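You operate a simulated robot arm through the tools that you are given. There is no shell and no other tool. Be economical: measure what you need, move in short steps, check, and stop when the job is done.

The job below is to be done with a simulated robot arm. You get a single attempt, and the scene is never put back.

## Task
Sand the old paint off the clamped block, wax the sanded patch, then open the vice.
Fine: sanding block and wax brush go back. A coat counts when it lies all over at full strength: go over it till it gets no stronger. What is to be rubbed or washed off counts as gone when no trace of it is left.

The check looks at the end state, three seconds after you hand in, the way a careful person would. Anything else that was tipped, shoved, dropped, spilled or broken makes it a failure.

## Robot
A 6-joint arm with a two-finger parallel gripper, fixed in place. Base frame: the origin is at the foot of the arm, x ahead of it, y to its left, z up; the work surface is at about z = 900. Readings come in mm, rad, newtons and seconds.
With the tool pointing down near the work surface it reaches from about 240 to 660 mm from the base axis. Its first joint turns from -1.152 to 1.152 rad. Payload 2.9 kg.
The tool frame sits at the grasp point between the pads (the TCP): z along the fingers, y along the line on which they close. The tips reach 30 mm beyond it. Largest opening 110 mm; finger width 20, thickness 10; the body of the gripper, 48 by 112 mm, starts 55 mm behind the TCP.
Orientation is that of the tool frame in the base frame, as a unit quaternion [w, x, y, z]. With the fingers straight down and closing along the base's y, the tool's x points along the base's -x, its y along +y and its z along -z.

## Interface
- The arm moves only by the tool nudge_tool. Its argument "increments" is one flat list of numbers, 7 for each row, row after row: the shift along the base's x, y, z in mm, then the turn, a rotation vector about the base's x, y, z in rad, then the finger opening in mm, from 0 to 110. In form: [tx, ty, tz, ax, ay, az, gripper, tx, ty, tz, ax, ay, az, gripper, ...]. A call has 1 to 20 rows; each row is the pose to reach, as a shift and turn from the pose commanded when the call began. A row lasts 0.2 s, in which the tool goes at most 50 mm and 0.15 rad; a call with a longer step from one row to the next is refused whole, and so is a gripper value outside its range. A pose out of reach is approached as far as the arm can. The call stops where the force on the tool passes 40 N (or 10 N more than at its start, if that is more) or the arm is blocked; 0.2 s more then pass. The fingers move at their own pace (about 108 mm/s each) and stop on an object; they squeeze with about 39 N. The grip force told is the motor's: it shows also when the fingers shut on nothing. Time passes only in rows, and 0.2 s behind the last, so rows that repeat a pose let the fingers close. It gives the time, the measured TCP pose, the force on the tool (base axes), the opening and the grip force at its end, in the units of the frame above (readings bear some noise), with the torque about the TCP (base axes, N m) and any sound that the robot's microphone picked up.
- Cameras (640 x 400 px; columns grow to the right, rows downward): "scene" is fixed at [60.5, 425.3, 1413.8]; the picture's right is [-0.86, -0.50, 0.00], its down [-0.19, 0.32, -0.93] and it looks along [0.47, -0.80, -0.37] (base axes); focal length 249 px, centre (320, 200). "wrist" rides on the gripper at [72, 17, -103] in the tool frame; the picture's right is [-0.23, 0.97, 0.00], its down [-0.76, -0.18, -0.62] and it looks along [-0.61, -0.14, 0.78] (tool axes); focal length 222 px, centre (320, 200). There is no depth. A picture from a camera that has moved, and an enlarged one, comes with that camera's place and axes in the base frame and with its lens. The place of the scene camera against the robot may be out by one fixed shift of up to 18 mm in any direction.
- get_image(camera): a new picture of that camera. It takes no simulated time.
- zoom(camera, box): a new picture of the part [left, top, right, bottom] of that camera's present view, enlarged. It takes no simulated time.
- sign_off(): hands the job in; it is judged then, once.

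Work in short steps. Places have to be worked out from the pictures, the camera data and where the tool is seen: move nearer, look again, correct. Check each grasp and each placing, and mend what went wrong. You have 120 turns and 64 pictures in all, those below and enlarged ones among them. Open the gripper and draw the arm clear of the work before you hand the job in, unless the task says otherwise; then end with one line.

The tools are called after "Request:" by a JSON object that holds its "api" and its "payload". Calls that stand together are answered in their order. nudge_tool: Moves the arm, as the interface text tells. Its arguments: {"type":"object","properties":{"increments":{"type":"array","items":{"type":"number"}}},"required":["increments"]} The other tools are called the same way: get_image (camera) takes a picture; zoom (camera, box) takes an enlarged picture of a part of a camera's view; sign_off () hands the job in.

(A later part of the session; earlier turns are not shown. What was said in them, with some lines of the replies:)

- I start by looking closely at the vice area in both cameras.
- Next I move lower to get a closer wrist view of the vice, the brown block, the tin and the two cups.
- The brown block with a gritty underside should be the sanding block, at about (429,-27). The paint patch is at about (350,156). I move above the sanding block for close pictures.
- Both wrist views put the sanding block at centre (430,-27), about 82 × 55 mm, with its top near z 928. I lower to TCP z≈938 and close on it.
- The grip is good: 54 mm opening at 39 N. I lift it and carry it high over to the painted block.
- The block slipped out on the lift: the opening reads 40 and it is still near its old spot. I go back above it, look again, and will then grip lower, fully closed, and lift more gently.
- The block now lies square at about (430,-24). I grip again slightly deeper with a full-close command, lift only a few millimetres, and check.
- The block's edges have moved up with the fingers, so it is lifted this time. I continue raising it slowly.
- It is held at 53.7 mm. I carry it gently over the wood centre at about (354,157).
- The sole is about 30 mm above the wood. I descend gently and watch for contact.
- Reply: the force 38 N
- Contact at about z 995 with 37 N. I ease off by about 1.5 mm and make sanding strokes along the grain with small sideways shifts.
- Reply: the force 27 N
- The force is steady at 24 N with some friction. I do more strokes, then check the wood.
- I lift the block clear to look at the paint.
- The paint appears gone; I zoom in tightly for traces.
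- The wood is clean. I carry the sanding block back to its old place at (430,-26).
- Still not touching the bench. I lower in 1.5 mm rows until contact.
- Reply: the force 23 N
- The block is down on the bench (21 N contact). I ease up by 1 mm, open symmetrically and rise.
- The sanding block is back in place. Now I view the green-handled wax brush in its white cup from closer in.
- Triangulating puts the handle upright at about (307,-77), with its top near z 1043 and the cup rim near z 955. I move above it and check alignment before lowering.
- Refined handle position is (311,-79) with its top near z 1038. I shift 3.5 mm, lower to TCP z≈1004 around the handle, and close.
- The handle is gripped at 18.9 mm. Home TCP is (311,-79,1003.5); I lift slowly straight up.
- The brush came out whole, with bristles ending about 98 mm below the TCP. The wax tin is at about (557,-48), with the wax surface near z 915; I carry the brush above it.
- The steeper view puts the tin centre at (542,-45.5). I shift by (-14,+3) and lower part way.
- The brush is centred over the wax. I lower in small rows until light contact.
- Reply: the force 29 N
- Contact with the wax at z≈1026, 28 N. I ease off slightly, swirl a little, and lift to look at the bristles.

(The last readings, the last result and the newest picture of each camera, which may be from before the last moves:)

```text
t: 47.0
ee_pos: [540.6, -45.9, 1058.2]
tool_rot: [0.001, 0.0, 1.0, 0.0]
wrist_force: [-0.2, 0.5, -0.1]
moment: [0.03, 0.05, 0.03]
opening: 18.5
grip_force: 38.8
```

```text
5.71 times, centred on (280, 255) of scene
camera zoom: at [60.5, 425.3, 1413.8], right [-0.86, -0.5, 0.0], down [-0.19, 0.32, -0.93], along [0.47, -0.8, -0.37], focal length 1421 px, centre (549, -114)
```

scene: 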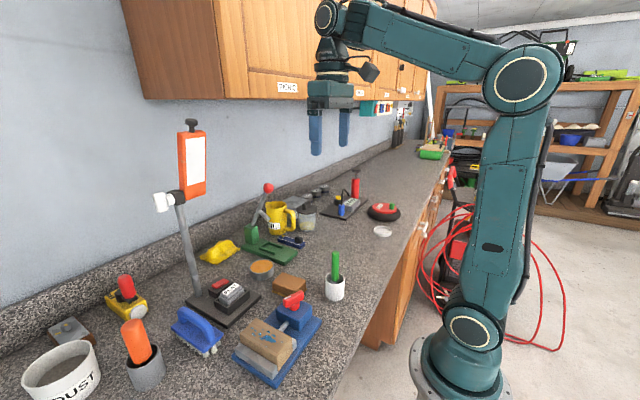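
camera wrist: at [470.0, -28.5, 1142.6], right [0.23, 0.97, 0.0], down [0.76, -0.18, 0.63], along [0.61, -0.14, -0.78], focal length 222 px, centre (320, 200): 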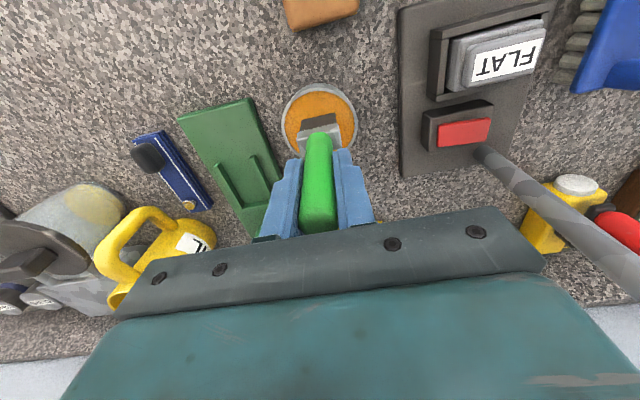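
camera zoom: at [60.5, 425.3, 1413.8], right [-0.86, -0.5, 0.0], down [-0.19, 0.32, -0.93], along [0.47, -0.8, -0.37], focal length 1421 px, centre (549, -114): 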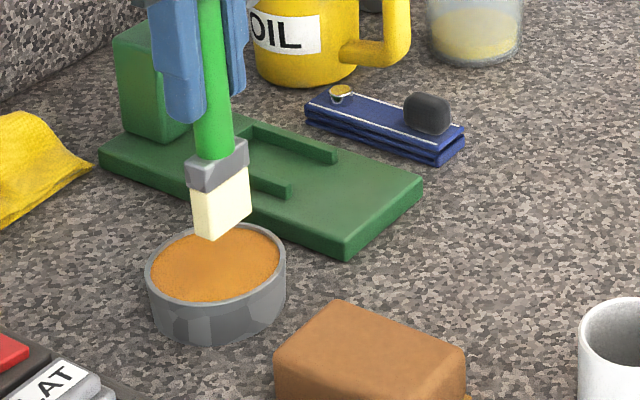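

The bristles are loaded with wax. I carry the brush high over to the sanded wood.

Request:
{"api": "nudge_tool", "payload": {"increments": [-2, 0, 20, 0, 0, 0, 0, -10, 3, 38, 0, 0, 0, 0, -28, 12, 52, 0, 0, 0, 0, -48, 30, 55, 0, 0, 0, 0, -68, 50, 55, 0, 0, 0, 0, -88, 72, 55, 0, 0, 0, 0, -108, 95, 55, 0, 0, 0, 0, -126, 118, 55, 0, 0, 0, 0, -142, 141, 55, 0, 0, 0, 0, -158, 164, 55, 0, 0, 0, 0, -174, 185, 55, 0, 0, 0, 0, -184, 198, 55, 0, 0, 0, 0, -187, 203, 50, 0, 0, 0, 0, -187, 203, 40, 0, 0, 0, 0, -187, 203, 28, 0, 0, 0, 0]}}

Request:
{"api": "get_image", "payload": {"camera": "wrist"}}

Request:
{"api": "zoom", "payload": {"camera": "scene", "box": [200, 260, 340, 390]}}

```text
t: 50.2
ee_pos: [355.1, 158.4, 1087.1]
tool_rot: [0.001, 0.0, 1.0, 0.0]
wrist_force: [0.2, 1.1, -0.7]
moment: [0.0, 0.0, -0.02]
opening: 18.8
grip_force: 39.1
```

```text
25 pictures are left
camera wrist: at [283.2, 174.8, 1189.2], right [0.23, 0.97, 0.0], down [0.76, -0.18, 0.63], along [0.61, -0.14, -0.78], focal length 222 px, centre (320, 200)
```

wrist: 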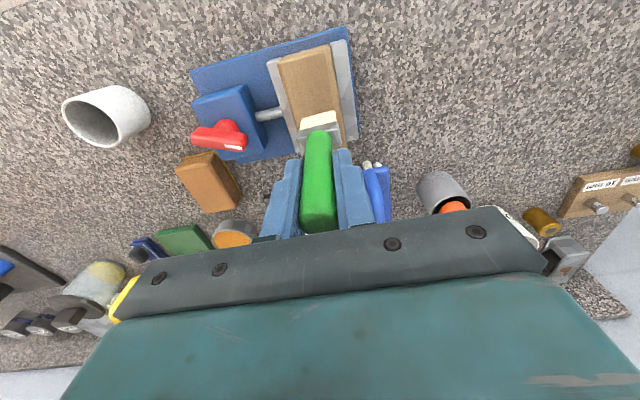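

```text
3.08 times, centred on (270, 325) of scene
camera zoom: at [60.5, 425.3, 1413.8], right [-0.86, -0.5, 0.0], down [-0.19, 0.32, -0.93], along [0.47, -0.8, -0.37], focal length 765 px, centre (474, -185)
```

zoom: 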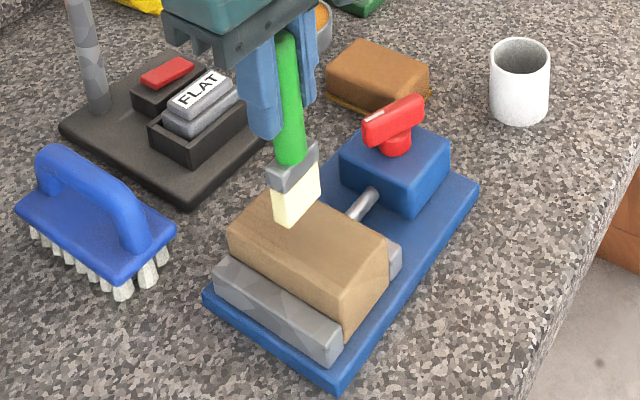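

I descend gently toward the wood, expecting contact at TCP z≈1060.

Request:
{"api": "nudge_tool", "payload": {"increments": [0, -1, -8, 0, 0, 0, 0, 0, -1, -15, 0, 0, 0, 0, 0, -1, -20, 0, 0, 0, 0, 0, -1, -23, 0, 0, 0, 0]}}

```text
t: 51.2
ee_pos: [354.6, 157.0, 1063.3]
tool_rot: [0.001, 0.0, 1.0, 0.0]
wrist_force: [0.7, 0.8, 3.8]
moment: [0.21, 0.01, 0.01]
opening: 18.8
grip_force: 38.7
```

Light contact (3.8 N). I brush along the grain with about 0.5 mm more pressure.

Request:
{"api": "nudge_tool", "payload": {"increments": [8, 0, -0.6, 0, 0, 0, 0, 18, 0, -0.6, 0, 0, 0, 0, 28, 0, -0.6, 0, 0, 0, 0, 36, 0, -0.6, 0, 0, 0, 0, 26, 0, -0.6, 0, 0, 0, 0, 14, 0, -0.6, 0, 0, 0, 0, 2, 0, -0.6, 0, 0, 0, 0, -10, 0, -0.6, 0, 0, 0, 0, -22, 0, -0.6, 0, 0, 0, 0, -34, 0, -0.6, 0, 0, 0, 0, -38, 0, -0.6, 0, 0, 0, 0, -26, 0, -0.6, 0, 0, 0, 0, -14, 0, -0.6, 0, 0, 0, 0, 0, 0, -0.6, 0, 0, 0, 0]}}

Request:
{"api": "zoom", "payload": {"camera": "scene", "box": [230, 280, 310, 360]}}

```text
t: 54.2
ee_pos: [356.3, 156.7, 1063.5]
tool_rot: [0.001, 0.0, 1.0, 0.0]
wrist_force: [0.1, -0.1, 0.2]
moment: [0.01, -0.02, 0.0]
opening: 18.5
grip_force: 39.5
```

```text
5.00 times, centred on (270, 320) of scene
camera zoom: at [60.5, 425.3, 1413.8], right [-0.86, -0.5, 0.0], down [-0.19, 0.32, -0.93], along [0.47, -0.8, -0.37], focal length 1243 px, centre (570, -400)
```

zoom: 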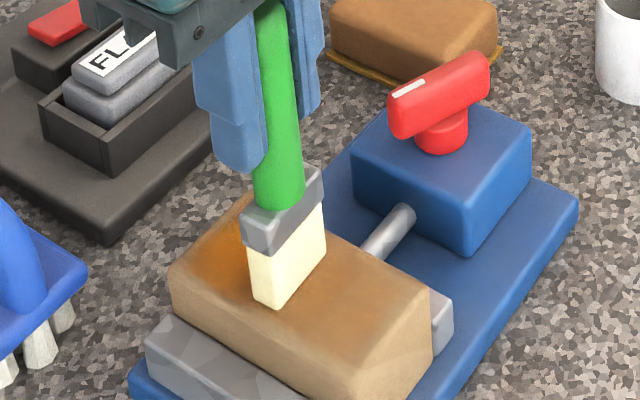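

Wax is going on, but contact faded out. I press about 1.8 mm lower and continue strokes.

Request:
{"api": "nudge_tool", "payload": {"increments": [0, 0, -1, 0, 0, 0, 0, 0, 0, -1.8, 0, 0, 0, 0]}}

```text
t: 54.8
ee_pos: [355.0, 156.5, 1061.2]
tool_rot: [0.003, 0.0, 1.0, 0.001]
wrist_force: [-1.9, 1.0, 13.3]
moment: [0.23, 0.26, -0.05]
opening: 18.8
grip_force: 39.7
```

Request:
{"api": "nudge_tool", "payload": {"increments": [10, 0, 0.3, 0, 0, 0, 0, 22, 0, 0.3, 0, 0, 0, 0, 34, 0, 0.3, 0, 0, 0, 0, 38, -3, 0.3, 0, 0, 0, 0, 26, -4, 0.3, 0, 0, 0, 0, 14, -4, 0.3, 0, 0, 0, 0, 2, -4, 0.3, 0, 0, 0, 0, -10, -4, 0.3, 0, 0, 0, 0, -22, -4, 0.3, 0, 0, 0, 0, -34, -4, 0.3, 0, 0, 0, 0, -38, 0, 0.3, 0, 0, 0, 0, -34, 4, 0.3, 0, 0, 0, 0, -22, 4, 0.3, 0, 0, 0, 0, -10, 4, 0.3, 0, 0, 0, 0, 2, 4, 0.3, 0, 0, 0, 0, 14, 4, 0.3, 0, 0, 0, 0, 26, 4, 0.3, 0, 0, 0, 0, 38, 4, 0.3, 0, 0, 0, 0, 26, 0, 0.3, 0, 0, 0, 0]}}

Request:
{"api": "zoom", "payload": {"camera": "scene", "box": [230, 280, 310, 360]}}

```text
t: 58.8
ee_pos: [381.4, 156.1, 1060.6]
tool_rot: [0.002, 0.0, 1.0, 0.0]
wrist_force: [1.0, 1.2, -1.0]
moment: [0.05, -0.04, 0.0]
opening: 18.3
grip_force: 39.0
```

```text
5.00 times, centred on (270, 320) of scene
camera zoom: at [60.5, 425.3, 1413.8], right [-0.86, -0.5, 0.0], down [-0.19, 0.32, -0.93], along [0.47, -0.8, -0.37], focal length 1243 px, centre (570, -400)
```

zoom: 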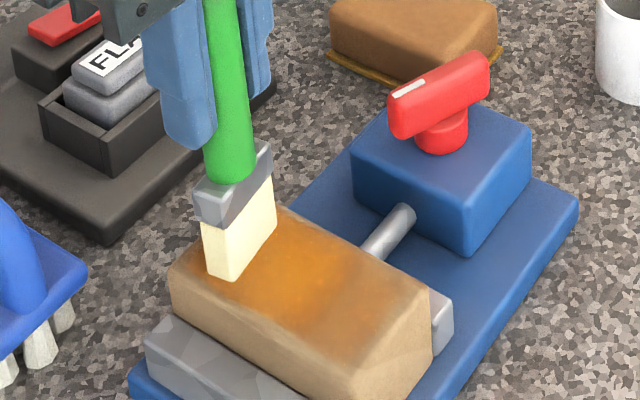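

Coverage is growing. I press down again and cover the ends and sides with a slight progressive pressure.

Request:
{"api": "nudge_tool", "payload": {"increments": [0, 0, -1.2, 0, 0, 0, 0, 10, 0, -1.3, 0, 0, 0, 0, 10, 5, -1.3, 0, 0, 0, 0, 10, -5, -1.4, 0, 0, 0, 0, 0, -5, -1.4, 0, 0, 0, 0, -10, -5, -1.4, 0, 0, 0, 0, -20, -5, -1.5, 0, 0, 0, 0, -30, -5, -1.5, 0, 0, 0, 0, -40, -5, -1.6, 0, 0, 0, 0, -50, -5, -1.6, 0, 0, 0, 0, -60, -5, -1.7, 0, 0, 0, 0, -68, -5, -1.7, 0, 0, 0, 0, -68, 4, -1.8, 0, 0, 0, 0, -58, 5, -1.8, 0, 0, 0, 0, -48, 5, -1.8, 0, 0, 0, 0, -38, 5, -1.9, 0, 0, 0, 0, -28, 5, -1.9, 0, 0, 0, 0, -18, 5, -1.9, 0, 0, 0, 0, -8, 5, -2.0, 0, 0, 0, 0, 4, 5, -2.0, 0, 0, 0, 0]}}

Request:
{"api": "zoom", "payload": {"camera": "scene", "box": [230, 280, 310, 360]}}

```text
t: 63.0
ee_pos: [385.8, 161.9, 1059.4]
tool_rot: [0.001, 0.0, 1.0, 0.0]
wrist_force: [0.3, 0.0, -1.7]
moment: [0.01, -0.02, 0.0]
opening: 17.6
grip_force: 38.7
```

```text
5.00 times, centred on (270, 320) of scene
camera zoom: at [60.5, 425.3, 1413.8], right [-0.86, -0.5, 0.0], down [-0.19, 0.32, -0.93], along [0.47, -0.8, -0.37], focal length 1243 px, centre (570, -400)
```

zoom: 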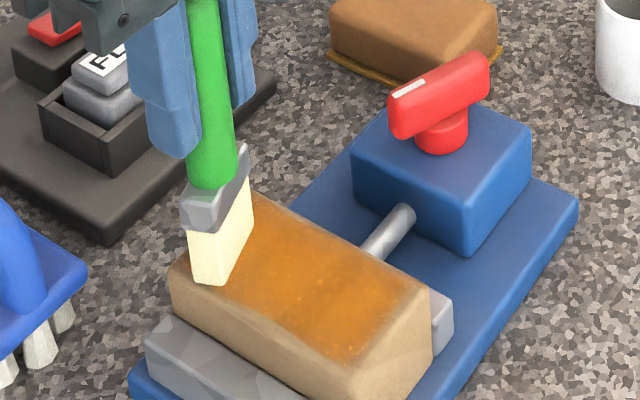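

Coverage is now nearly the whole top. The brush looks a bit twisted, so I lift to inspect both.

Request:
{"api": "nudge_tool", "payload": {"increments": [0, 0, 10, 0, 0, 0, 0, 15, 0, 30, 0, 0, 0, 0, 40, 0, 50, 0, 0, 0, 0, 65, 0, 60, 0, 0, 0, 0, 70, 0, 60, 0, 0, 0, 0]}}

Request:
{"api": "zoom", "payload": {"camera": "scene", "box": [220, 260, 320, 360]}}

Request:
{"api": "zoom", "payload": {"camera": "wrist", "box": [220, 0, 420, 240]}}

```text
t: 64.2
ee_pos: [454.1, 160.8, 1120.4]
tool_rot: [0.001, 0.0, 1.0, -0.001]
wrist_force: [0.6, 0.0, -0.8]
moment: [0.01, 0.0, -0.02]
opening: 17.9
grip_force: 39.2
```

```text
4.00 times, centred on (270, 310) of scene
camera zoom: at [60.5, 425.3, 1413.8], right [-0.86, -0.5, 0.0], down [-0.19, 0.32, -0.93], along [0.47, -0.8, -0.37], focal length 994 px, centre (520, -240)
```

zoom: 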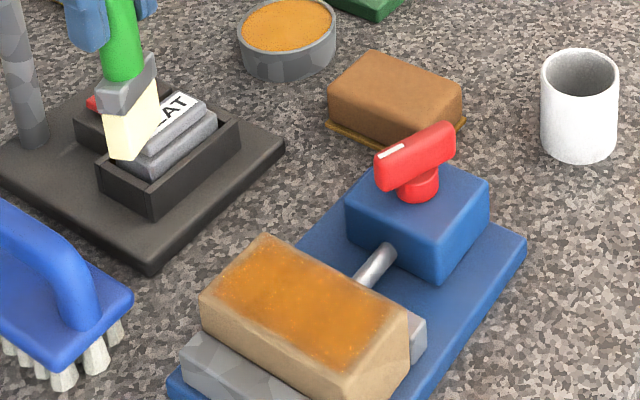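

```text
1.67 times, centred on (320, 120) of wrist
camera zoom: at [383.6, 177.7, 1223.7], right [0.23, 0.97, 0.0], down [0.76, -0.18, 0.63], along [0.61, -0.14, -0.78], focal length 370 px, centre (320, 333)
```

zoom: 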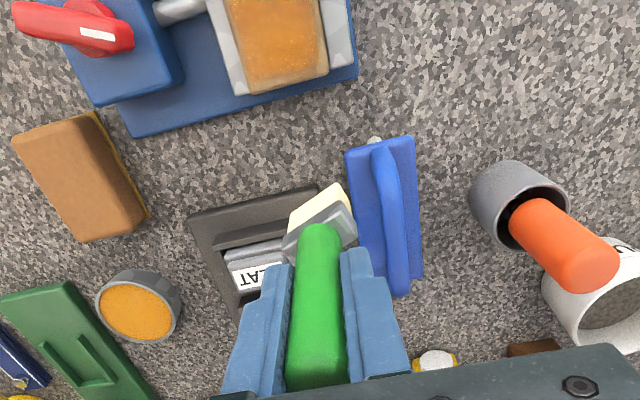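

Request:
{"api": "zoom", "payload": {"camera": "scene", "box": [250, 312, 330, 362]}}

```text
8.00 times, centred on (290, 337) of scene
camera zoom: at [60.5, 425.3, 1413.8], right [-0.86, -0.5, 0.0], down [-0.19, 0.32, -0.93], along [0.47, -0.8, -0.37], focal length 1989 px, centre (560, -896)
```

zoom: 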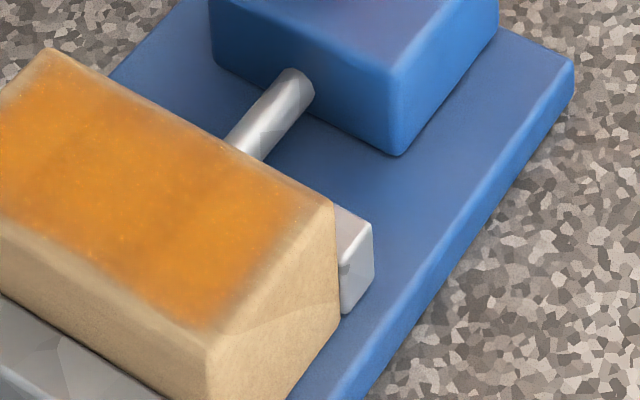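

The coat is strong over most of the top. I go over it a second time, including the sides and ends, to bring it to full strength.

Request:
{"api": "nudge_tool", "payload": {"increments": [-20, -1, 0, 0, 0, 0, 0, -45, -2, -10, 0, 0, 0, 0, -70, -3, -30, 0, 0, 0, 0, -90, -4, -50, 0, 0, 0, 0, -100, -4, -58, 0, 0, 0, 0, -100, -4, -61, 0, 0, 0, 0, -100, -4, -62, 0, 0, 0, 0]}}

```text
t: 65.8
ee_pos: [355.3, 156.9, 1059.4]
tool_rot: [0.003, 0.0, 1.0, 0.001]
wrist_force: [-5.9, -3.1, 29.0]
moment: [-0.33, 0.53, -0.05]
opening: 18.1
grip_force: 39.3
```

Request:
{"api": "nudge_tool", "payload": {"increments": [0, 0, 1.2, 0, 0, 0, 0, -12, -6, 1.2, 0, 0, 0, 0, -24, -6, 1.2, 0, 0, 0, 0, -36, -6, 1.2, 0, 0, 0, 0, -42, -2, 1.1, 0, 0, 0, 0, -42, 5, 1.0, 0, 0, 0, 0, -32, 7, 0.9, 0, 0, 0, 0, -20, 7, 0.8, 0, 0, 0, 0, -8, 7, 0.7, 0, 0, 0, 0, 4, 7, 0.6, 0, 0, 0, 0, 16, 7, 0.5, 0, 0, 0, 0, 28, 7, 0.4, 0, 0, 0, 0, 38, 7, 0.3, 0, 0, 0, 0, 40, 0, 0.2, 0, 0, 0, 0, 40, -6, 0.1, 0, 0, 0, 0, 28, -6, 0.1, 0, 0, 0, 0, 16, -6, 0, 0, 0, 0, 0, 4, -6, 0, 0, 0, 0, 0, -8, -4, -0.1, 0, 0, 0, 0, -20, -2, -0.1, 0, 0, 0, 0]}}

Request:
{"api": "zoom", "payload": {"camera": "scene", "box": [230, 280, 310, 360]}}

```text
t: 70.0
ee_pos: [334.6, 154.3, 1059.0]
tool_rot: [0.002, 0.001, 1.0, 0.0]
wrist_force: [0.9, -0.7, 1.6]
moment: [-0.09, -0.13, 0.0]
opening: 17.8
grip_force: 39.0
```

```text
5.00 times, centred on (270, 320) of scene
camera zoom: at [60.5, 425.3, 1413.8], right [-0.86, -0.5, 0.0], down [-0.19, 0.32, -0.93], along [0.47, -0.8, -0.37], focal length 1243 px, centre (570, -400)
```

zoom: 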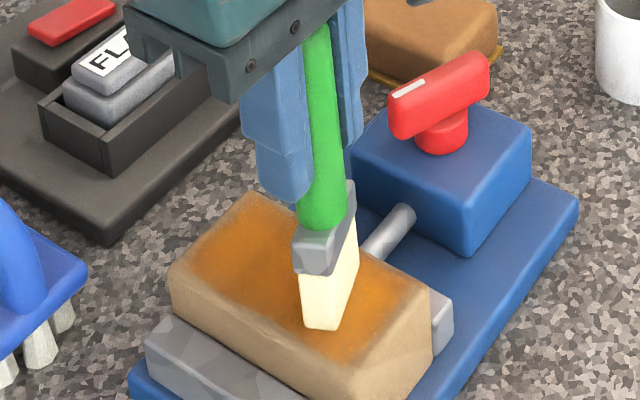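

One more full pass with light pressure along the middle and both sides.

Request:
{"api": "nudge_tool", "payload": {"increments": [-10, 2, -0.4, 0, 0, 0, 0, -22, 2, -0.5, 0, 0, 0, 0, -24, -6, -0.5, 0, 0, 0, 0, -24, 9, -0.5, 0, 0, 0, 0, -12, 2, -0.5, 0, 0, 0, 0, 0, 2, -0.6, 0, 0, 0, 0, 12, 2, -0.6, 0, 0, 0, 0, 24, 2, -0.7, 0, 0, 0, 0, 36, 2, -0.7, 0, 0, 0, 0, 48, 2, -0.8, 0, 0, 0, 0, 58, 2, -0.8, 0, 0, 0, 0, 58, 9, -0.8, 0, 0, 0, 0, 46, 9, -0.9, 0, 0, 0, 0, 32, 9, -0.9, 0, 0, 0, 0, 18, 9, -1.0, 0, 0, 0, 0, 4, 9, -1.0, 0, 0, 0, 0, -10, 9, -1.0, 0, 0, 0, 0, -10, -5, -1.0, 0, 0, 0, 0, 4, -5, -1.1, 0, 0, 0, 0, 18, -5, -1.1, 0, 0, 0, 0]}}

Request:
{"api": "nudge_tool", "payload": {"increments": [14, 0, 0, 0, 0, 0, 0, 28, 0, 0, 0, 0, 0, 0, 38, 2, 0, 0, 0, 0, 0, 38, 4, 10, 0, 0, 0, 0, 50, 4, 35, 0, 0, 0, 0, 75, 4, 55, 0, 0, 0, 0, 100, 4, 60, 0, 0, 0, 0, 105, 4, 60, 0, 0, 0, 0]}}

Request:
{"api": "zoom", "payload": {"camera": "scene", "box": [246, 300, 310, 355]}}

Request:
{"api": "zoom", "payload": {"camera": "wrist", "box": [220, 0, 420, 240]}}

```text
t: 74.2
ee_pos: [352.7, 149.3, 1056.1]
tool_rot: [0.002, 0.0, 1.0, 0.0]
wrist_force: [-2.6, -0.2, 8.0]
moment: [-0.11, 0.22, -0.04]
opening: 17.7
grip_force: 38.8
```

```text
t: 76.0
ee_pos: [458.0, 152.5, 1115.2]
tool_rot: [0.001, 0.0, 1.0, 0.001]
wrist_force: [0.2, 0.0, -0.3]
moment: [-0.01, 0.03, -0.03]
opening: 17.7
grip_force: 39.4
```

```text
7.27 times, centred on (278, 328) of scene
camera zoom: at [60.5, 425.3, 1413.8], right [-0.86, -0.5, 0.0], down [-0.19, 0.32, -0.93], along [0.47, -0.8, -0.37], focal length 1808 px, centre (626, -727)
```

zoom: 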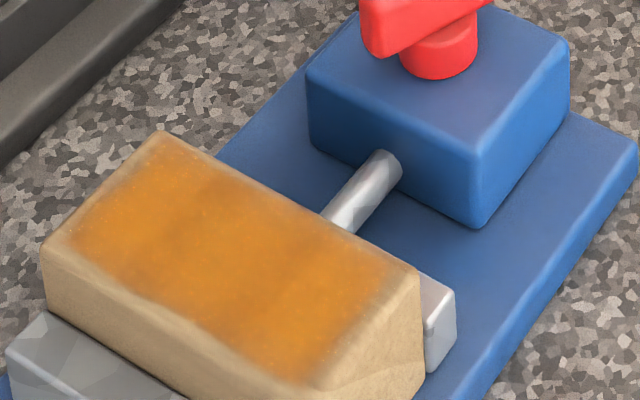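

```text
1.67 times, centred on (320, 120) of wrist
camera zoom: at [386.9, 171.6, 1217.6], right [0.23, 0.97, 0.0], down [0.76, -0.18, 0.63], along [0.61, -0.14, -0.78], focal length 370 px, centre (320, 333)
```

zoom: 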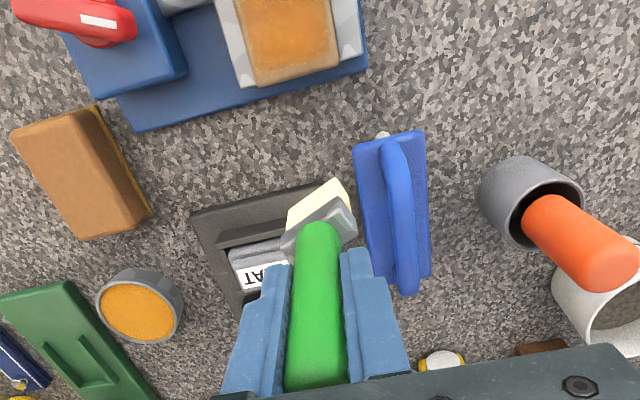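

The coat looks nearly uniform. To be sure it gets no stronger, I do another complete pass at similar pressure and compare the same zoom.

Request:
{"api": "nudge_tool", "payload": {"increments": [-20, 1, -10, 0, 0, 0, 0, -45, 2, -30, 0, 0, 0, 0, -63, 3, -50, 0, 0, 0, 0, -63, 4, -58, 0, 0, 0, 0, -63, 4, -59.5, 0, 0, 0, 0, -63, -3, -59.5, 0, 0, 0, 0, -63, 10, -59.6, 0, 0, 0, 0, -75, 10, -59.6, 0, 0, 0, 0, -87, 10, -59.7, 0, 0, 0, 0, -99, 10, -59.7, 0, 0, 0, 0, -111, 10, -59.8, 0, 0, 0, 0, -123, 10, -59.8, 0, 0, 0, 0, -135, 10, -59.9, 0, 0, 0, 0, -147, 10, -60, 0, 0, 0, 0, -147, -2, -60, 0, 0, 0, 0, -135, -3, -60, 0, 0, 0, 0, -123, -3, -60.1, 0, 0, 0, 0, -111, -3, -60.2, 0, 0, 0, 0, -99, -3, -60.3, 0, 0, 0, 0]}}

Request:
{"api": "nudge_tool", "payload": {"increments": [12, 0, 0, 0, 0, 0, 0, 24, 0, 0, 0, 0, 0, 0, 34, 0, 0, 0, 0, 0, 0, 34, 7, -0.2, 0, 0, 0, 0, 22, 7, -0.3, 0, 0, 0, 0, 10, 7, -0.4, 0, 0, 0, 0, -2, 7, -0.5, 0, 0, 0, 0, -14, 7, -0.6, 0, 0, 0, 0, -26, 7, -0.7, 0, 0, 0, 0, -38, 7, -0.8, 0, 0, 0, 0, -48, 7, -0.8, 0, 0, 0, 0]}}

```text
t: 80.0
ee_pos: [359.1, 151.8, 1056.4]
tool_rot: [0.002, 0.0, 1.0, 0.001]
wrist_force: [-5.3, 0.6, 16.2]
moment: [-0.08, 0.39, -0.04]
opening: 17.9
grip_force: 39.2
```

```text
t: 82.4
ee_pos: [313.0, 158.9, 1056.0]
tool_rot: [0.003, 0.001, 1.0, 0.001]
wrist_force: [7.3, 0.3, 21.8]
moment: [-0.23, -0.76, 0.07]
opening: 17.8
grip_force: 39.5
```

Contact stayed at about 20 N throughout. I lift off and move toward the cup side, then inspect wood and brush.

Request:
{"api": "nudge_tool", "payload": {"increments": [0, 0, 10, 0, 0, 0, 0, 0, 0, 30, 0, 0, 0, 0, 0, -5, 55, 0, 0, 0, 0, 0, -20, 70, 0, 0, 0, 0, 0, -45, 75, 0, 0, 0, 0, 0, -70, 75, 0, 0, 0, 0, 0, -95, 75, 0, 0, 0, 0, 0, -120, 75, 0, 0, 0, 0, 0, -145, 75, 0, 0, 0, 0, 0, -170, 75, 0, 0, 0, 0, 0, -195, 75, 0, 0, 0, 0, 0, -218, 75, 0, 0, 0, 0, 0, -232, 75, 0, 0, 0, 0, 0, -236, 75, 0, 0, 0, 0]}}

Request:
{"api": "zoom", "payload": {"camera": "scene", "box": [246, 300, 310, 355]}}

Request:
{"api": "zoom", "payload": {"camera": "wrist", "box": [240, 40, 400, 240]}}

Request:
{"api": "zoom", "payload": {"camera": "scene", "box": [290, 190, 390, 310]}}

```text
t: 85.4
ee_pos: [310.3, -77.1, 1130.2]
tool_rot: [0.002, 0.0, 1.0, 0.0]
wrist_force: [0.2, 0.2, -1.1]
moment: [-0.03, 0.03, 0.01]
opening: 17.9
grip_force: 38.7
```

```text
7.27 times, centred on (278, 328) of scene
camera zoom: at [60.5, 425.3, 1413.8], right [-0.86, -0.5, 0.0], down [-0.19, 0.32, -0.93], along [0.47, -0.8, -0.37], focal length 1808 px, centre (626, -727)
```

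zoom: 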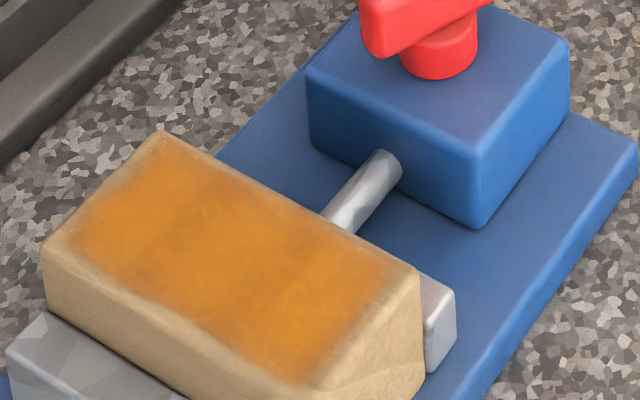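

```text
2.00 times, centred on (320, 140) of wrist
camera zoom: at [239.1, -60.3, 1232.7], right [0.23, 0.97, 0.0], down [0.76, -0.18, 0.63], along [0.61, -0.14, -0.78], focal length 444 px, centre (320, 320)
```

zoom: 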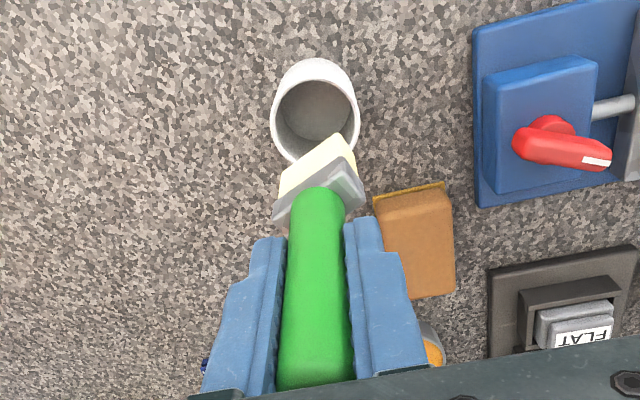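

```text
3.33 times, centred on (340, 250) of scene
camera zoom: at [60.5, 425.3, 1413.8], right [-0.86, -0.5, 0.0], down [-0.19, 0.32, -0.93], along [0.47, -0.8, -0.37], focal length 829 px, centre (253, 33)
```

zoom: 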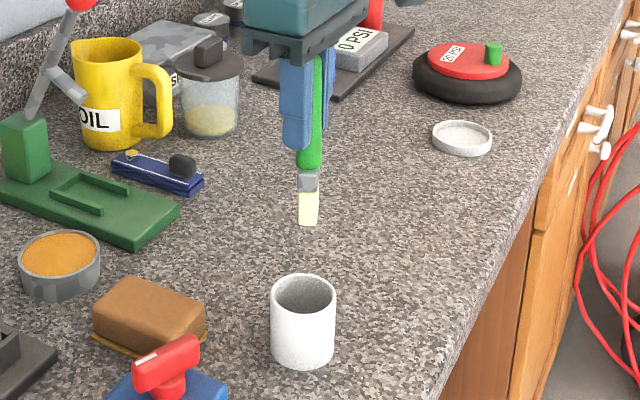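

The wood is unchanged by the last pass, so the coat is at full strength. The brush is upright, only rolled about its own axis, and still fits the round cup. I lower it to just above the rim and check.

Request:
{"api": "nudge_tool", "payload": {"increments": [-1, -0.5, -20, 0, 0, 0, 0, -1, -0.5, -40, 0, 0, 0, 0, -1, -0.5, -55, 0, 0, 0, 0, -1, -0.5, -68, 0, 0, 0, 0]}}

Request:
{"api": "zoom", "payload": {"camera": "scene", "box": [310, 230, 370, 310]}}

Request:
{"api": "zoom", "payload": {"camera": "wrist", "box": [260, 60, 380, 200]}}

```text
t: 86.4
ee_pos: [309.7, -77.9, 1062.5]
tool_rot: [0.001, 0.0, 1.0, 0.0]
wrist_force: [-0.3, -0.2, -0.6]
moment: [-0.02, -0.02, 0.02]
opening: 17.7
grip_force: 38.7
```

```text
5.00 times, centred on (340, 270) of scene
camera zoom: at [60.5, 425.3, 1413.8], right [-0.86, -0.5, 0.0], down [-0.19, 0.32, -0.93], along [0.47, -0.8, -0.37], focal length 1243 px, centre (220, -150)
```

zoom: 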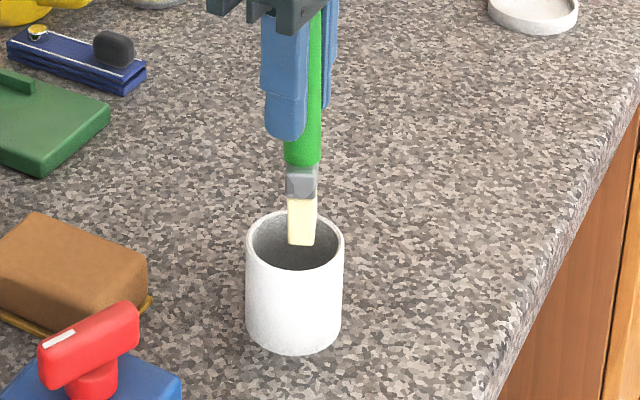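

```text
2.86 times, centred on (320, 130) of wrist
camera zoom: at [238.2, -61.9, 1164.8], right [0.23, 0.97, 0.0], down [0.76, -0.18, 0.63], along [0.61, -0.14, -0.78], focal length 635 px, centre (320, 400)
```

zoom: 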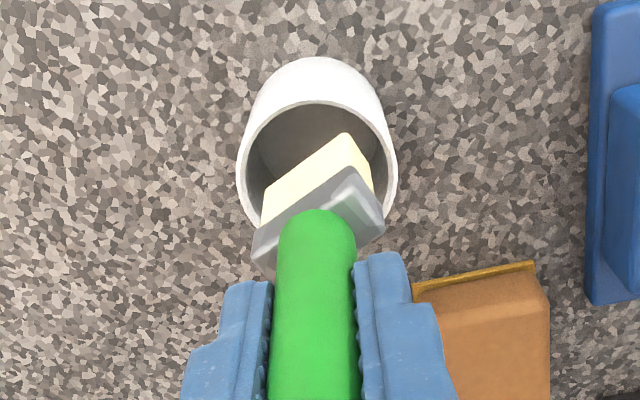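

Alignment matches the original lift-out. I lower into the cup slowly, watching the force.

Request:
{"api": "nudge_tool", "payload": {"increments": [-1, -0.5, -6, 0, 0, 0, 0, -1, -0.5, -12, 0, 0, 0, 0, -1, -0.5, -18, 0, 0, 0, 0]}}

Request:
{"api": "zoom", "payload": {"camera": "scene", "box": [310, 230, 370, 310]}}

```text
t: 87.2
ee_pos: [308.2, -79.0, 1046.7]
tool_rot: [0.002, 0.0, 1.0, 0.0]
wrist_force: [0.6, -0.5, -0.6]
moment: [-0.03, -0.1, -0.01]
opening: 17.9
grip_force: 39.0
```

```text
5.00 times, centred on (340, 270) of scene
camera zoom: at [60.5, 425.3, 1413.8], right [-0.86, -0.5, 0.0], down [-0.19, 0.32, -0.93], along [0.47, -0.8, -0.37], focal length 1243 px, centre (220, -150)
```

zoom: 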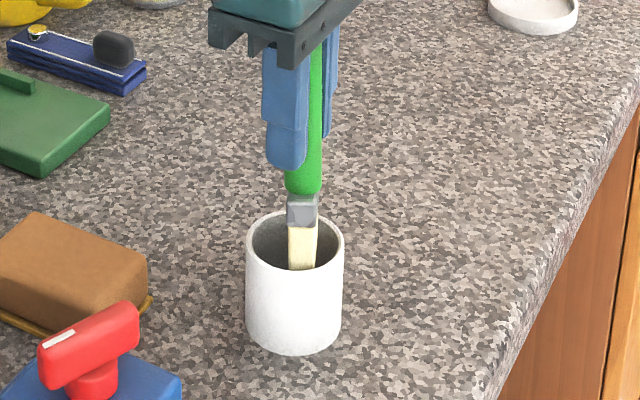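

The bristles are inside the rim with no contact force. I continue down toward the bottom.

Request:
{"api": "nudge_tool", "payload": {"increments": [0.5, 0, -8, 0, 0, 0, 0, 1, 0, -16, 0, 0, 0, 0, 1, 0, -24, 0, 0, 0, 0, 1, 0, -32, 0, 0, 0, 0, 1, 0, -39, 0, 0, 0, 0, 1, 0, -44, 0, 0, 0, 0]}}

```text
t: 88.6
ee_pos: [310.9, -80.6, 999.2]
tool_rot: [0.003, 0.0, 1.0, 0.0]
wrist_force: [2.5, -1.3, 1.7]
moment: [-0.12, -0.19, -0.03]
opening: 18.0
grip_force: 39.0
```

Request:
{"api": "nudge_tool", "payload": {"increments": [0, 0, -1.2, 0, 0, 0, 0, 0, 0, -2.4, 0, 0, 0, 0]}}

```text
t: 89.2
ee_pos: [310.8, -78.5, 999.3]
tool_rot: [0.003, 0.0, 1.0, 0.0]
wrist_force: [-2.8, 1.1, 29.9]
moment: [-0.3, 0.06, -0.04]
opening: 17.7
grip_force: 39.4
```

Bottomed out in the cup at z≈999. I ease up a little, open moderately, and rise clear of the handle.

Request:
{"api": "nudge_tool", "payload": {"increments": [0, 0, 1.8, 0, 0, 0, 0, 0, 0, 1.8, 0, 0, 0, 20, 0, 0, 1.8, 0, 0, 0, 30, 0, 0, 1.8, 0, 0, 0, 60, 0, 0, 1.8, 0, 0, 0, 60, 0, 0, 30, 0, 0, 0, 60, 0, 0, 70, 0, 0, 0, 60, 0, 0, 115, 0, 0, 0, 60]}}

Request:
{"api": "zoom", "payload": {"camera": "scene", "box": [270, 220, 370, 320]}}

```text
t: 91.0
ee_pos: [309.1, -79.2, 1113.6]
tool_rot: [0.001, 0.0, 1.0, -0.001]
wrist_force: [0.1, 0.8, 0.0]
moment: [0.03, -0.03, -0.01]
opening: 60.0
grip_force: 0.0
```

```text
4.00 times, centred on (320, 270) of scene
camera zoom: at [60.5, 425.3, 1413.8], right [-0.86, -0.5, 0.0], down [-0.19, 0.32, -0.93], along [0.47, -0.8, -0.37], focal length 994 px, centre (320, -80)
```

zoom: 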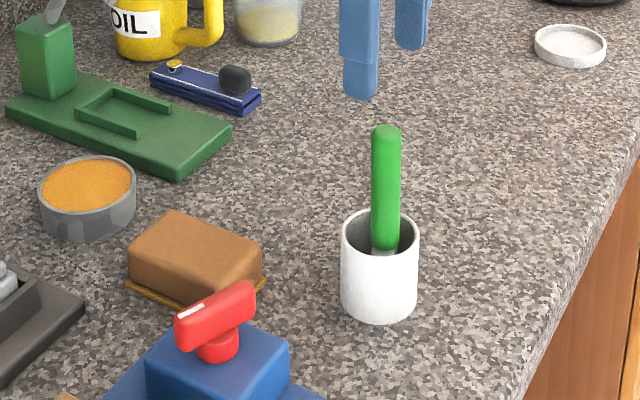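

The brush is back upright in its cup. Now I view the red vice handle, about (350,55,975), from closer in.

Request:
{"api": "nudge_tool", "payload": {"increments": [-5, 30, 0, 0, 0, 0, 80, -11, 70, 0, 0, 0, 0, 80, -11, 110, 0, 0, 0, 0, 80, -11, 120, -24, 0, 0, 0, 80, -11, 120, -24, 0, 0, 0, 80]}}

Request:
{"api": "zoom", "payload": {"camera": "wrist", "box": [260, 60, 460, 200]}}

```text
t: 92.2
ee_pos: [298.7, 43.3, 1089.4]
tool_rot: [0.002, 0.0, 1.0, 0.001]
wrist_force: [-0.4, -0.7, -0.2]
moment: [-0.02, 0.0, 0.03]
opening: 79.9
grip_force: 0.0
```

```text
2.86 times, centred on (360, 130) of wrist
camera zoom: at [227.4, 60.5, 1192.7], right [0.23, 0.97, 0.0], down [0.76, -0.18, 0.63], along [0.61, -0.14, -0.78], focal length 635 px, centre (206, 400)
```

zoom: 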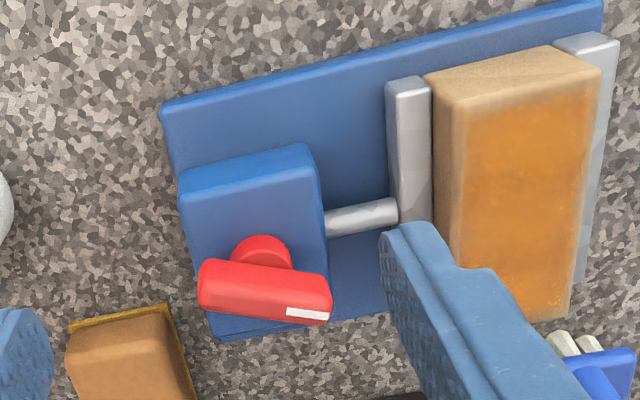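

The T-handle is centred at about (346.5,56), its top near z 980, with the bar running 23° from +y toward +x. I turn the tool 1.16 rad so the fingers straddle the bar, staying high above it.

Request:
{"api": "nudge_tool", "payload": {"increments": [6, 2, 0, 0, 0, 0.145, 70, 12, 4, 0, 0, 0, 0.29, 70, 18, 6, 0, 0, 0, 0.435, 70, 24, 7, 0, 0, 0, 0.58, 70, 30, 9, 0, 0, 0, 0.725, 70, 36, 10, 0, 0, 0, 0.87, 70, 42, 12, 0, 0, 0, 1.015, 70, 47, 13, 0, 0, 0, 1.16, 70, 47, 13, -15, 0, 0, 1.16, 70, 47, 13, -35, 0, 0, 1.16, 70, 47, 13, -45, 0, 0, 1.16, 70]}}

Request:
{"api": "get_image", "payload": {"camera": "wrist"}}

```text
t: 94.6
ee_pos: [346.3, 53.2, 1043.5]
tool_rot: [0.001, -0.548, 0.837, 0.0]
wrist_force: [0.9, -0.8, -0.1]
moment: [0.01, -0.02, -0.02]
opening: 70.2
grip_force: 0.1
```

```text
6 pictures are left
camera wrist: at [302.6, -6.3, 1145.8], right [-0.8, 0.6, 0.0], down [0.47, 0.63, 0.62], along [0.37, 0.5, -0.78], focal length 222 px, centre (320, 200)
```

wrist: 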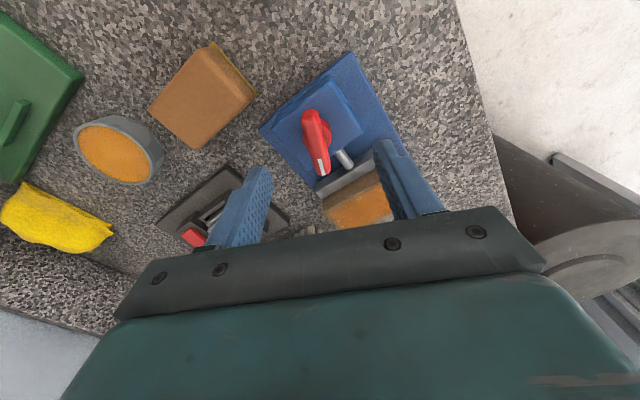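

The bar centre triangulates to (351,56,972). I shift by (+4,+3), lower to z≈996 and close on the bar.

Request:
{"api": "nudge_tool", "payload": {"increments": [4, 3, -15, 0, 0, 0, 70, 4, 3, -30, 0, 0, 0, 70, 4, 3, -40, 0, 0, 0, 70, 4, 3, -47, 0, 0, 0, 70, 4, 3, -47, 0, 0, 0, 50, 4, 3, -47, 0, 0, 0, 35, 4, 3, -47, 0, 0, 0, 20, 4, 3, -47, 0, 0, 0, 5, 4, 3, -47, 0, 0, 0, 0]}}

Request:
{"api": "zoom", "payload": {"camera": "scene", "box": [230, 260, 340, 370]}}

```text
t: 96.6
ee_pos: [350.5, 57.4, 998.7]
tool_rot: [0.002, -0.546, 0.838, 0.0]
wrist_force: [10.3, -6.1, -7.4]
moment: [0.01, -0.13, 0.03]
opening: 13.9
grip_force: 45.2
```

```text
3.64 times, centred on (285, 315) of scene
camera zoom: at [60.9, 425.1, 1413.8], right [-0.86, -0.5, 0.0], down [-0.19, 0.32, -0.93], along [0.47, -0.8, -0.37], focal length 904 px, centre (447, -218)
```

zoom: 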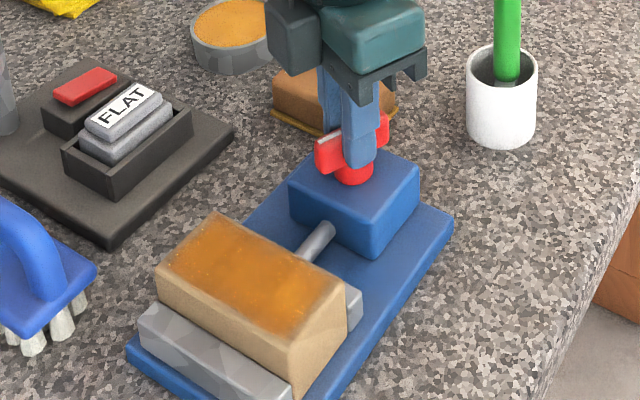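

The bar is gripped at 13.9 mm with some side load. I relax by shifting 1 mm and try turning counter-clockwise (loosening) 0.3 rad.

Request:
{"api": "nudge_tool", "payload": {"increments": [1, -0.5, 0, 0, 0, 0, 0, 1, -0.5, 0, 0, 0, 0.08, 0, 1, -0.5, 0, 0, 0, 0.16, 0, 1, -0.5, 0, 0, 0, 0.24, 0, 1, -0.5, 0, 0, 0, 0.3, 0]}}

```text
t: 97.8
ee_pos: [351.0, 56.6, 997.9]
tool_rot: [0.002, -0.668, 0.745, 0.002]
wrist_force: [-3.6, -9.1, 15.8]
moment: [0.66, -0.08, -0.01]
opening: 13.8
grip_force: 45.3
```

It turned freely 0.3 rad with hardly any torque. I continue counter-clockwise.

Request:
{"api": "nudge_tool", "payload": {"increments": [0, 0, 0.8, 0, 0, 0.1, 0, 0, 0, 0.8, 0, 0, 0.2, 0, 0, 0, 0.8, 0, 0, 0.3, 0, 0, 0, 0.8, 0, 0, 0.4, 0, 0, 0, 0.8, 0, 0, 0.5, 0, 0, 0, 0.8, 0, 0, 0.6, 0]}}

Request:
{"api": "zoom", "payload": {"camera": "scene", "box": [230, 260, 340, 370]}}

```text
t: 99.2
ee_pos: [349.5, 56.9, 997.1]
tool_rot: [0.0, 0.858, -0.514, -0.003]
wrist_force: [-13.9, -7.3, 0.5]
moment: [-1.0, -0.57, -0.05]
opening: 13.7
grip_force: 45.2
```

```text
3.64 times, centred on (285, 315) of scene
camera zoom: at [60.0, 425.1, 1413.9], right [-0.86, -0.5, 0.0], down [-0.18, 0.32, -0.93], along [0.47, -0.8, -0.37], focal length 904 px, centre (447, -218)
```

zoom: 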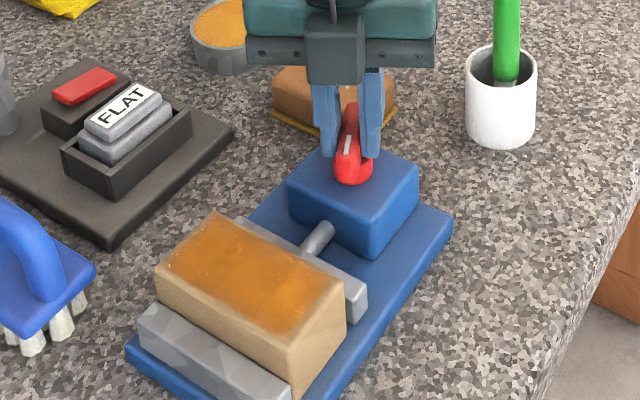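

The jaw is moving away from the block, so this is the opening direction. I continue turning with a small centring correction.

Request:
{"api": "nudge_tool", "payload": {"increments": [-1.2, -0.6, 0, 0, 0, 0.08, 0, -1.2, -0.6, 0, 0, 0, 0.18, 0, -1.2, -0.6, 0, 0, 0, 0.28, 0, -1.2, -0.6, 0, 0, 0, 0.38, 0, -1.2, -0.6, 0, 0, 0, 0.48, 0, -1.2, -0.6, 0, 0, 0, 0.58, 0]}}

```text
t: 100.6
ee_pos: [347.9, 56.4, 997.3]
tool_rot: [0.001, 0.969, -0.248, -0.004]
wrist_force: [-16.2, -7.8, -12.1]
moment: [-0.3, -0.47, -0.06]
opening: 13.7
grip_force: 44.9
```

Request:
{"api": "nudge_tool", "payload": {"increments": [-1.3, -0.6, -0.6, 0, 0, 0.08, 0, -1.3, -0.6, -0.6, 0, 0, 0.18, 0, -1.3, -0.6, -0.6, 0, 0, 0.28, 0, -1.3, -0.6, -0.6, 0, 0, 0.38, 0]}}

Request:
{"api": "zoom", "payload": {"camera": "scene", "box": [230, 260, 340, 370]}}

```text
t: 101.6
ee_pos: [348.3, 55.2, 997.7]
tool_rot: [0.0, 0.998, -0.06, -0.001]
wrist_force: [-6.6, -10.3, 3.8]
moment: [-0.01, 1.48, -0.04]
opening: 13.7
grip_force: 44.9
```

```text
3.64 times, centred on (285, 315) of scene
camera zoom: at [60.3, 425.0, 1413.9], right [-0.86, -0.5, 0.0], down [-0.18, 0.32, -0.93], along [0.47, -0.8, -0.37], focal length 904 px, centre (447, -218)
```

zoom: 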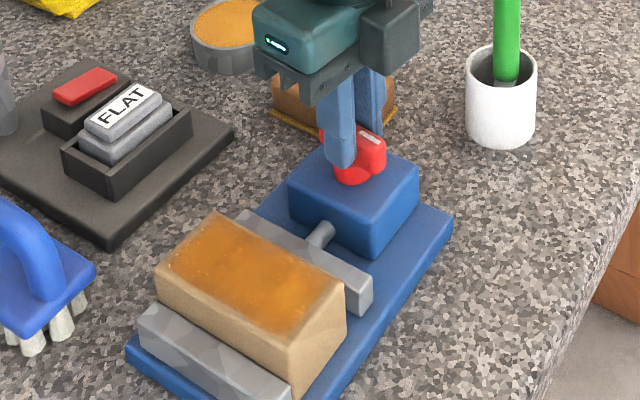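

The jaw now stands clear of the block. I turn a bit further to open it fully, watching for a stop.

Request:
{"api": "nudge_tool", "payload": {"increments": [-0.6, -0.8, 0, 0, 0, 0.08, 0, -0.6, -0.8, 0, 0, 0, 0.18, 0, -0.6, -0.8, 0, 0, 0, 0.28, 0, -0.6, -0.8, 0, 0, 0, 0.38, 0]}}

```text
t: 102.2
ee_pos: [348.1, 55.2, 996.6]
tool_rot: [0.01, 1.0, 0.009, 0.002]
wrist_force: [1.1, -8.3, 0.7]
moment: [0.69, 0.09, -0.93]
opening: 13.9
grip_force: 45.4
out of reach, approached as far as the arm can: row 2, 3
stopped in row 3: the force on the tool passed its limit at 66 N (the readings are from after the stop); the commanded pose is now the measured one
```

The wrist reached its limit, at about 2 rad of handle turn. I release the bar, rise, and look.

Request:
{"api": "nudge_tool", "payload": {"increments": [0, 0, 0, 0, 0, 0, 14, 0, 0, 0, 0, 0, 0, 40, 0, 0, 0, 0, 0, 0, 60, 0, 0, 0, 0, 0, 0, 60, 0, 0, 30, 0, 0, 0, 60, 0, 0, 75, 0, 0, 0, 60, 0, 0, 110, 0, 0, -0.1, 60, 0, 0, 120, 0, 0, -0.24, 60]}}

Request:
{"api": "zoom", "payload": {"camera": "scene", "box": [220, 240, 360, 380]}}

```text
t: 104.0
ee_pos: [347.4, 55.6, 1115.7]
tool_rot: [0.009, 0.994, -0.11, 0.001]
wrist_force: [-0.2, 0.7, -0.3]
moment: [0.04, 0.03, -0.01]
opening: 60.0
grip_force: 0.0
```

```text
2.86 times, centred on (290, 310) of scene
camera zoom: at [60.5, 425.3, 1413.8], right [-0.86, -0.5, 0.0], down [-0.19, 0.32, -0.93], along [0.47, -0.8, -0.37], focal length 710 px, centre (406, -114)
```

zoom: 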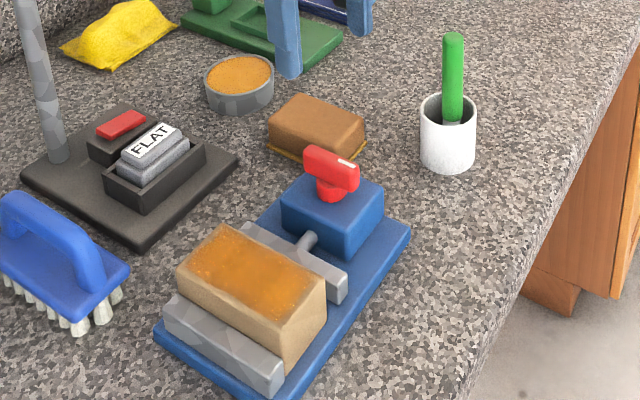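

The vice is visibly open and has not shifted. The last torque could be the handle's end stop or my wrist limit, so I unwind the wrist half a turn to re-grip and check.

Request:
{"api": "nudge_tool", "payload": {"increments": [0, 0, 0, 0, 0, -0.145, 60, 0, 0, 0, 0, 0, -0.29, 60, 0, 0, 0, 0, 0, -0.435, 60, 0, 0, 0, 0, 0, -0.58, 60, 0, 0, 0, 0, 0, -0.725, 60, 0, 0, 0, 0, 0, -0.87, 60, 0, 0, 0, 0, 0, -1.015, 60, 0, 0, 0, 0, 0, -1.16, 60, 0, 0, 0, 0, 0, -1.305, 60, 0, 0, 0, 0, 0, -1.45, 60, 0, 0, 0, 0, 0, -1.595, 60, 0, 0, 0, 0, 0, -1.74, 60, 0, 0, 0, 0, 0, -1.885, 60, 0, 0, 0, 0, 0, -2.03, 60, 0, 0, 0, 0, 0, -2.175, 60, 0, 0, 0, 0, 0, -2.32, 60, 0, 0, 0, 0, 0, -2.465, 60, 0, 0, 0, 0, 0, -2.61, 60, 0, 0, 0, 0, 0, -2.755, 60, 0, 0, 0, 0, 0, -2.9, 60]}}

Request:
{"api": "get_image", "payload": {"camera": "wrist"}}

```text
t: 108.2
ee_pos: [348.4, 56.9, 1117.4]
tool_rot: [-0.002, -0.01, 1.0, 0.009]
wrist_force: [0.8, -0.8, -0.7]
moment: [-0.01, 0.03, -0.01]
opening: 60.0
grip_force: 0.0
```

```text
1 pictures are left
camera wrist: at [277.0, 71.4, 1220.5], right [0.21, 0.98, 0.02], down [0.77, -0.17, 0.62], along [0.61, -0.12, -0.79], focal length 222 px, centre (320, 200)
```

wrist: 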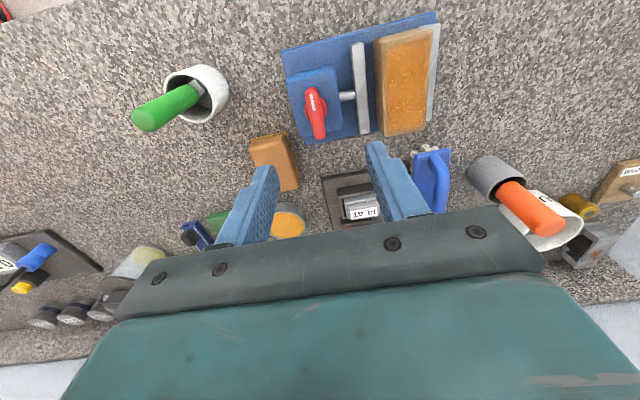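

The bar now lies along x at (348,55) and the jaw gap is clear. I re-grip the bar and feel for further travel.

Request:
{"api": "nudge_tool", "payload": {"increments": [0, -0.5, -40, 0, 0, 0, 60, 0, -0.5, -80, 0, 0, 0, 60, 0, -0.5, -105, 0, 0, 0, 60, 0, -0.5, -118, 0, 0, 0, 60, 0, -0.5, -118, 0, 0, 0, 40, 0, -0.5, -118, 0, 0, 0, 20, 0, -0.5, -118, 0, 0, 0, 0, 0, -0.5, -118, 0, 0, 0, 0]}}

Request:
{"api": "nudge_tool", "payload": {"increments": [0, 0, 0, 0, 0, 0.06, 0, 0, 0, 0, 0, 0, 0.12, 0]}}

```text
t: 110.0
ee_pos: [349.2, 53.5, 997.4]
tool_rot: [-0.002, -0.009, 1.0, 0.007]
wrist_force: [1.8, -13.2, -6.4]
moment: [-1.06, -0.54, -0.93]
opening: 13.8
grip_force: 45.2
```

```text
t: 110.6
ee_pos: [348.2, 54.4, 996.7]
tool_rot: [-0.005, -0.071, 0.997, 0.006]
wrist_force: [8.4, -14.9, -28.9]
moment: [-0.93, 0.04, -1.1]
opening: 16.6
grip_force: 45.2
```

The torque climbs and the fingers spread on the bar without it turning, so the handle is at its end stop and the vice is fully open. I back off, release and withdraw.

Request:
{"api": "nudge_tool", "payload": {"increments": [0, 0, 0, 0, 0, -0.1, 0, 0, 0, 0, 0, 0, -0.12, 14, 0, 0, 0, 0, 0, -0.12, 40, 0, 0, 0, 0, 0, -0.12, 60, 0, 0, 0, 0, 0, -0.12, 60, 0, 0, 30, 0, 0, -0.12, 60, 0, 0, 75, 0, 0, -0.12, 60, 0, 0, 120, 0, 0, -0.12, 60, 0, -10, 165, 0, 0, -0.12, 80, -5, -30, 205, 0, 0, -0.12, 110, -10, -50, 240, 0, 0, -0.12, 110]}}

Request:
{"api": "get_image", "payload": {"camera": "scene"}}

```text
t: 113.0
ee_pos: [337.7, 8.0, 1240.6]
tool_rot: [-0.002, -0.012, 1.0, 0.007]
wrist_force: [-0.1, -0.9, 0.1]
moment: [-0.03, 0.02, -0.01]
opening: 109.7
grip_force: 0.1
```

```text
0 pictures are left
```

scene: 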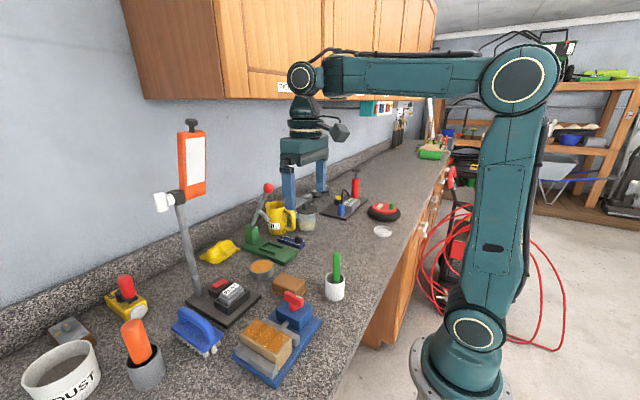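

The wood is sanded and waxed, the vice is open, the tools are back, nothing else has moved, and the arm is clear. I hand in.

Request:
{"api": "sign_off", "payload": {}}

```text
The job is handed in.
```

The old paint is sanded off with no trace visible and the patch is waxed until another pass made no difference. The vice is open to its end stop, and the sanding block and wax brush are back in their places.
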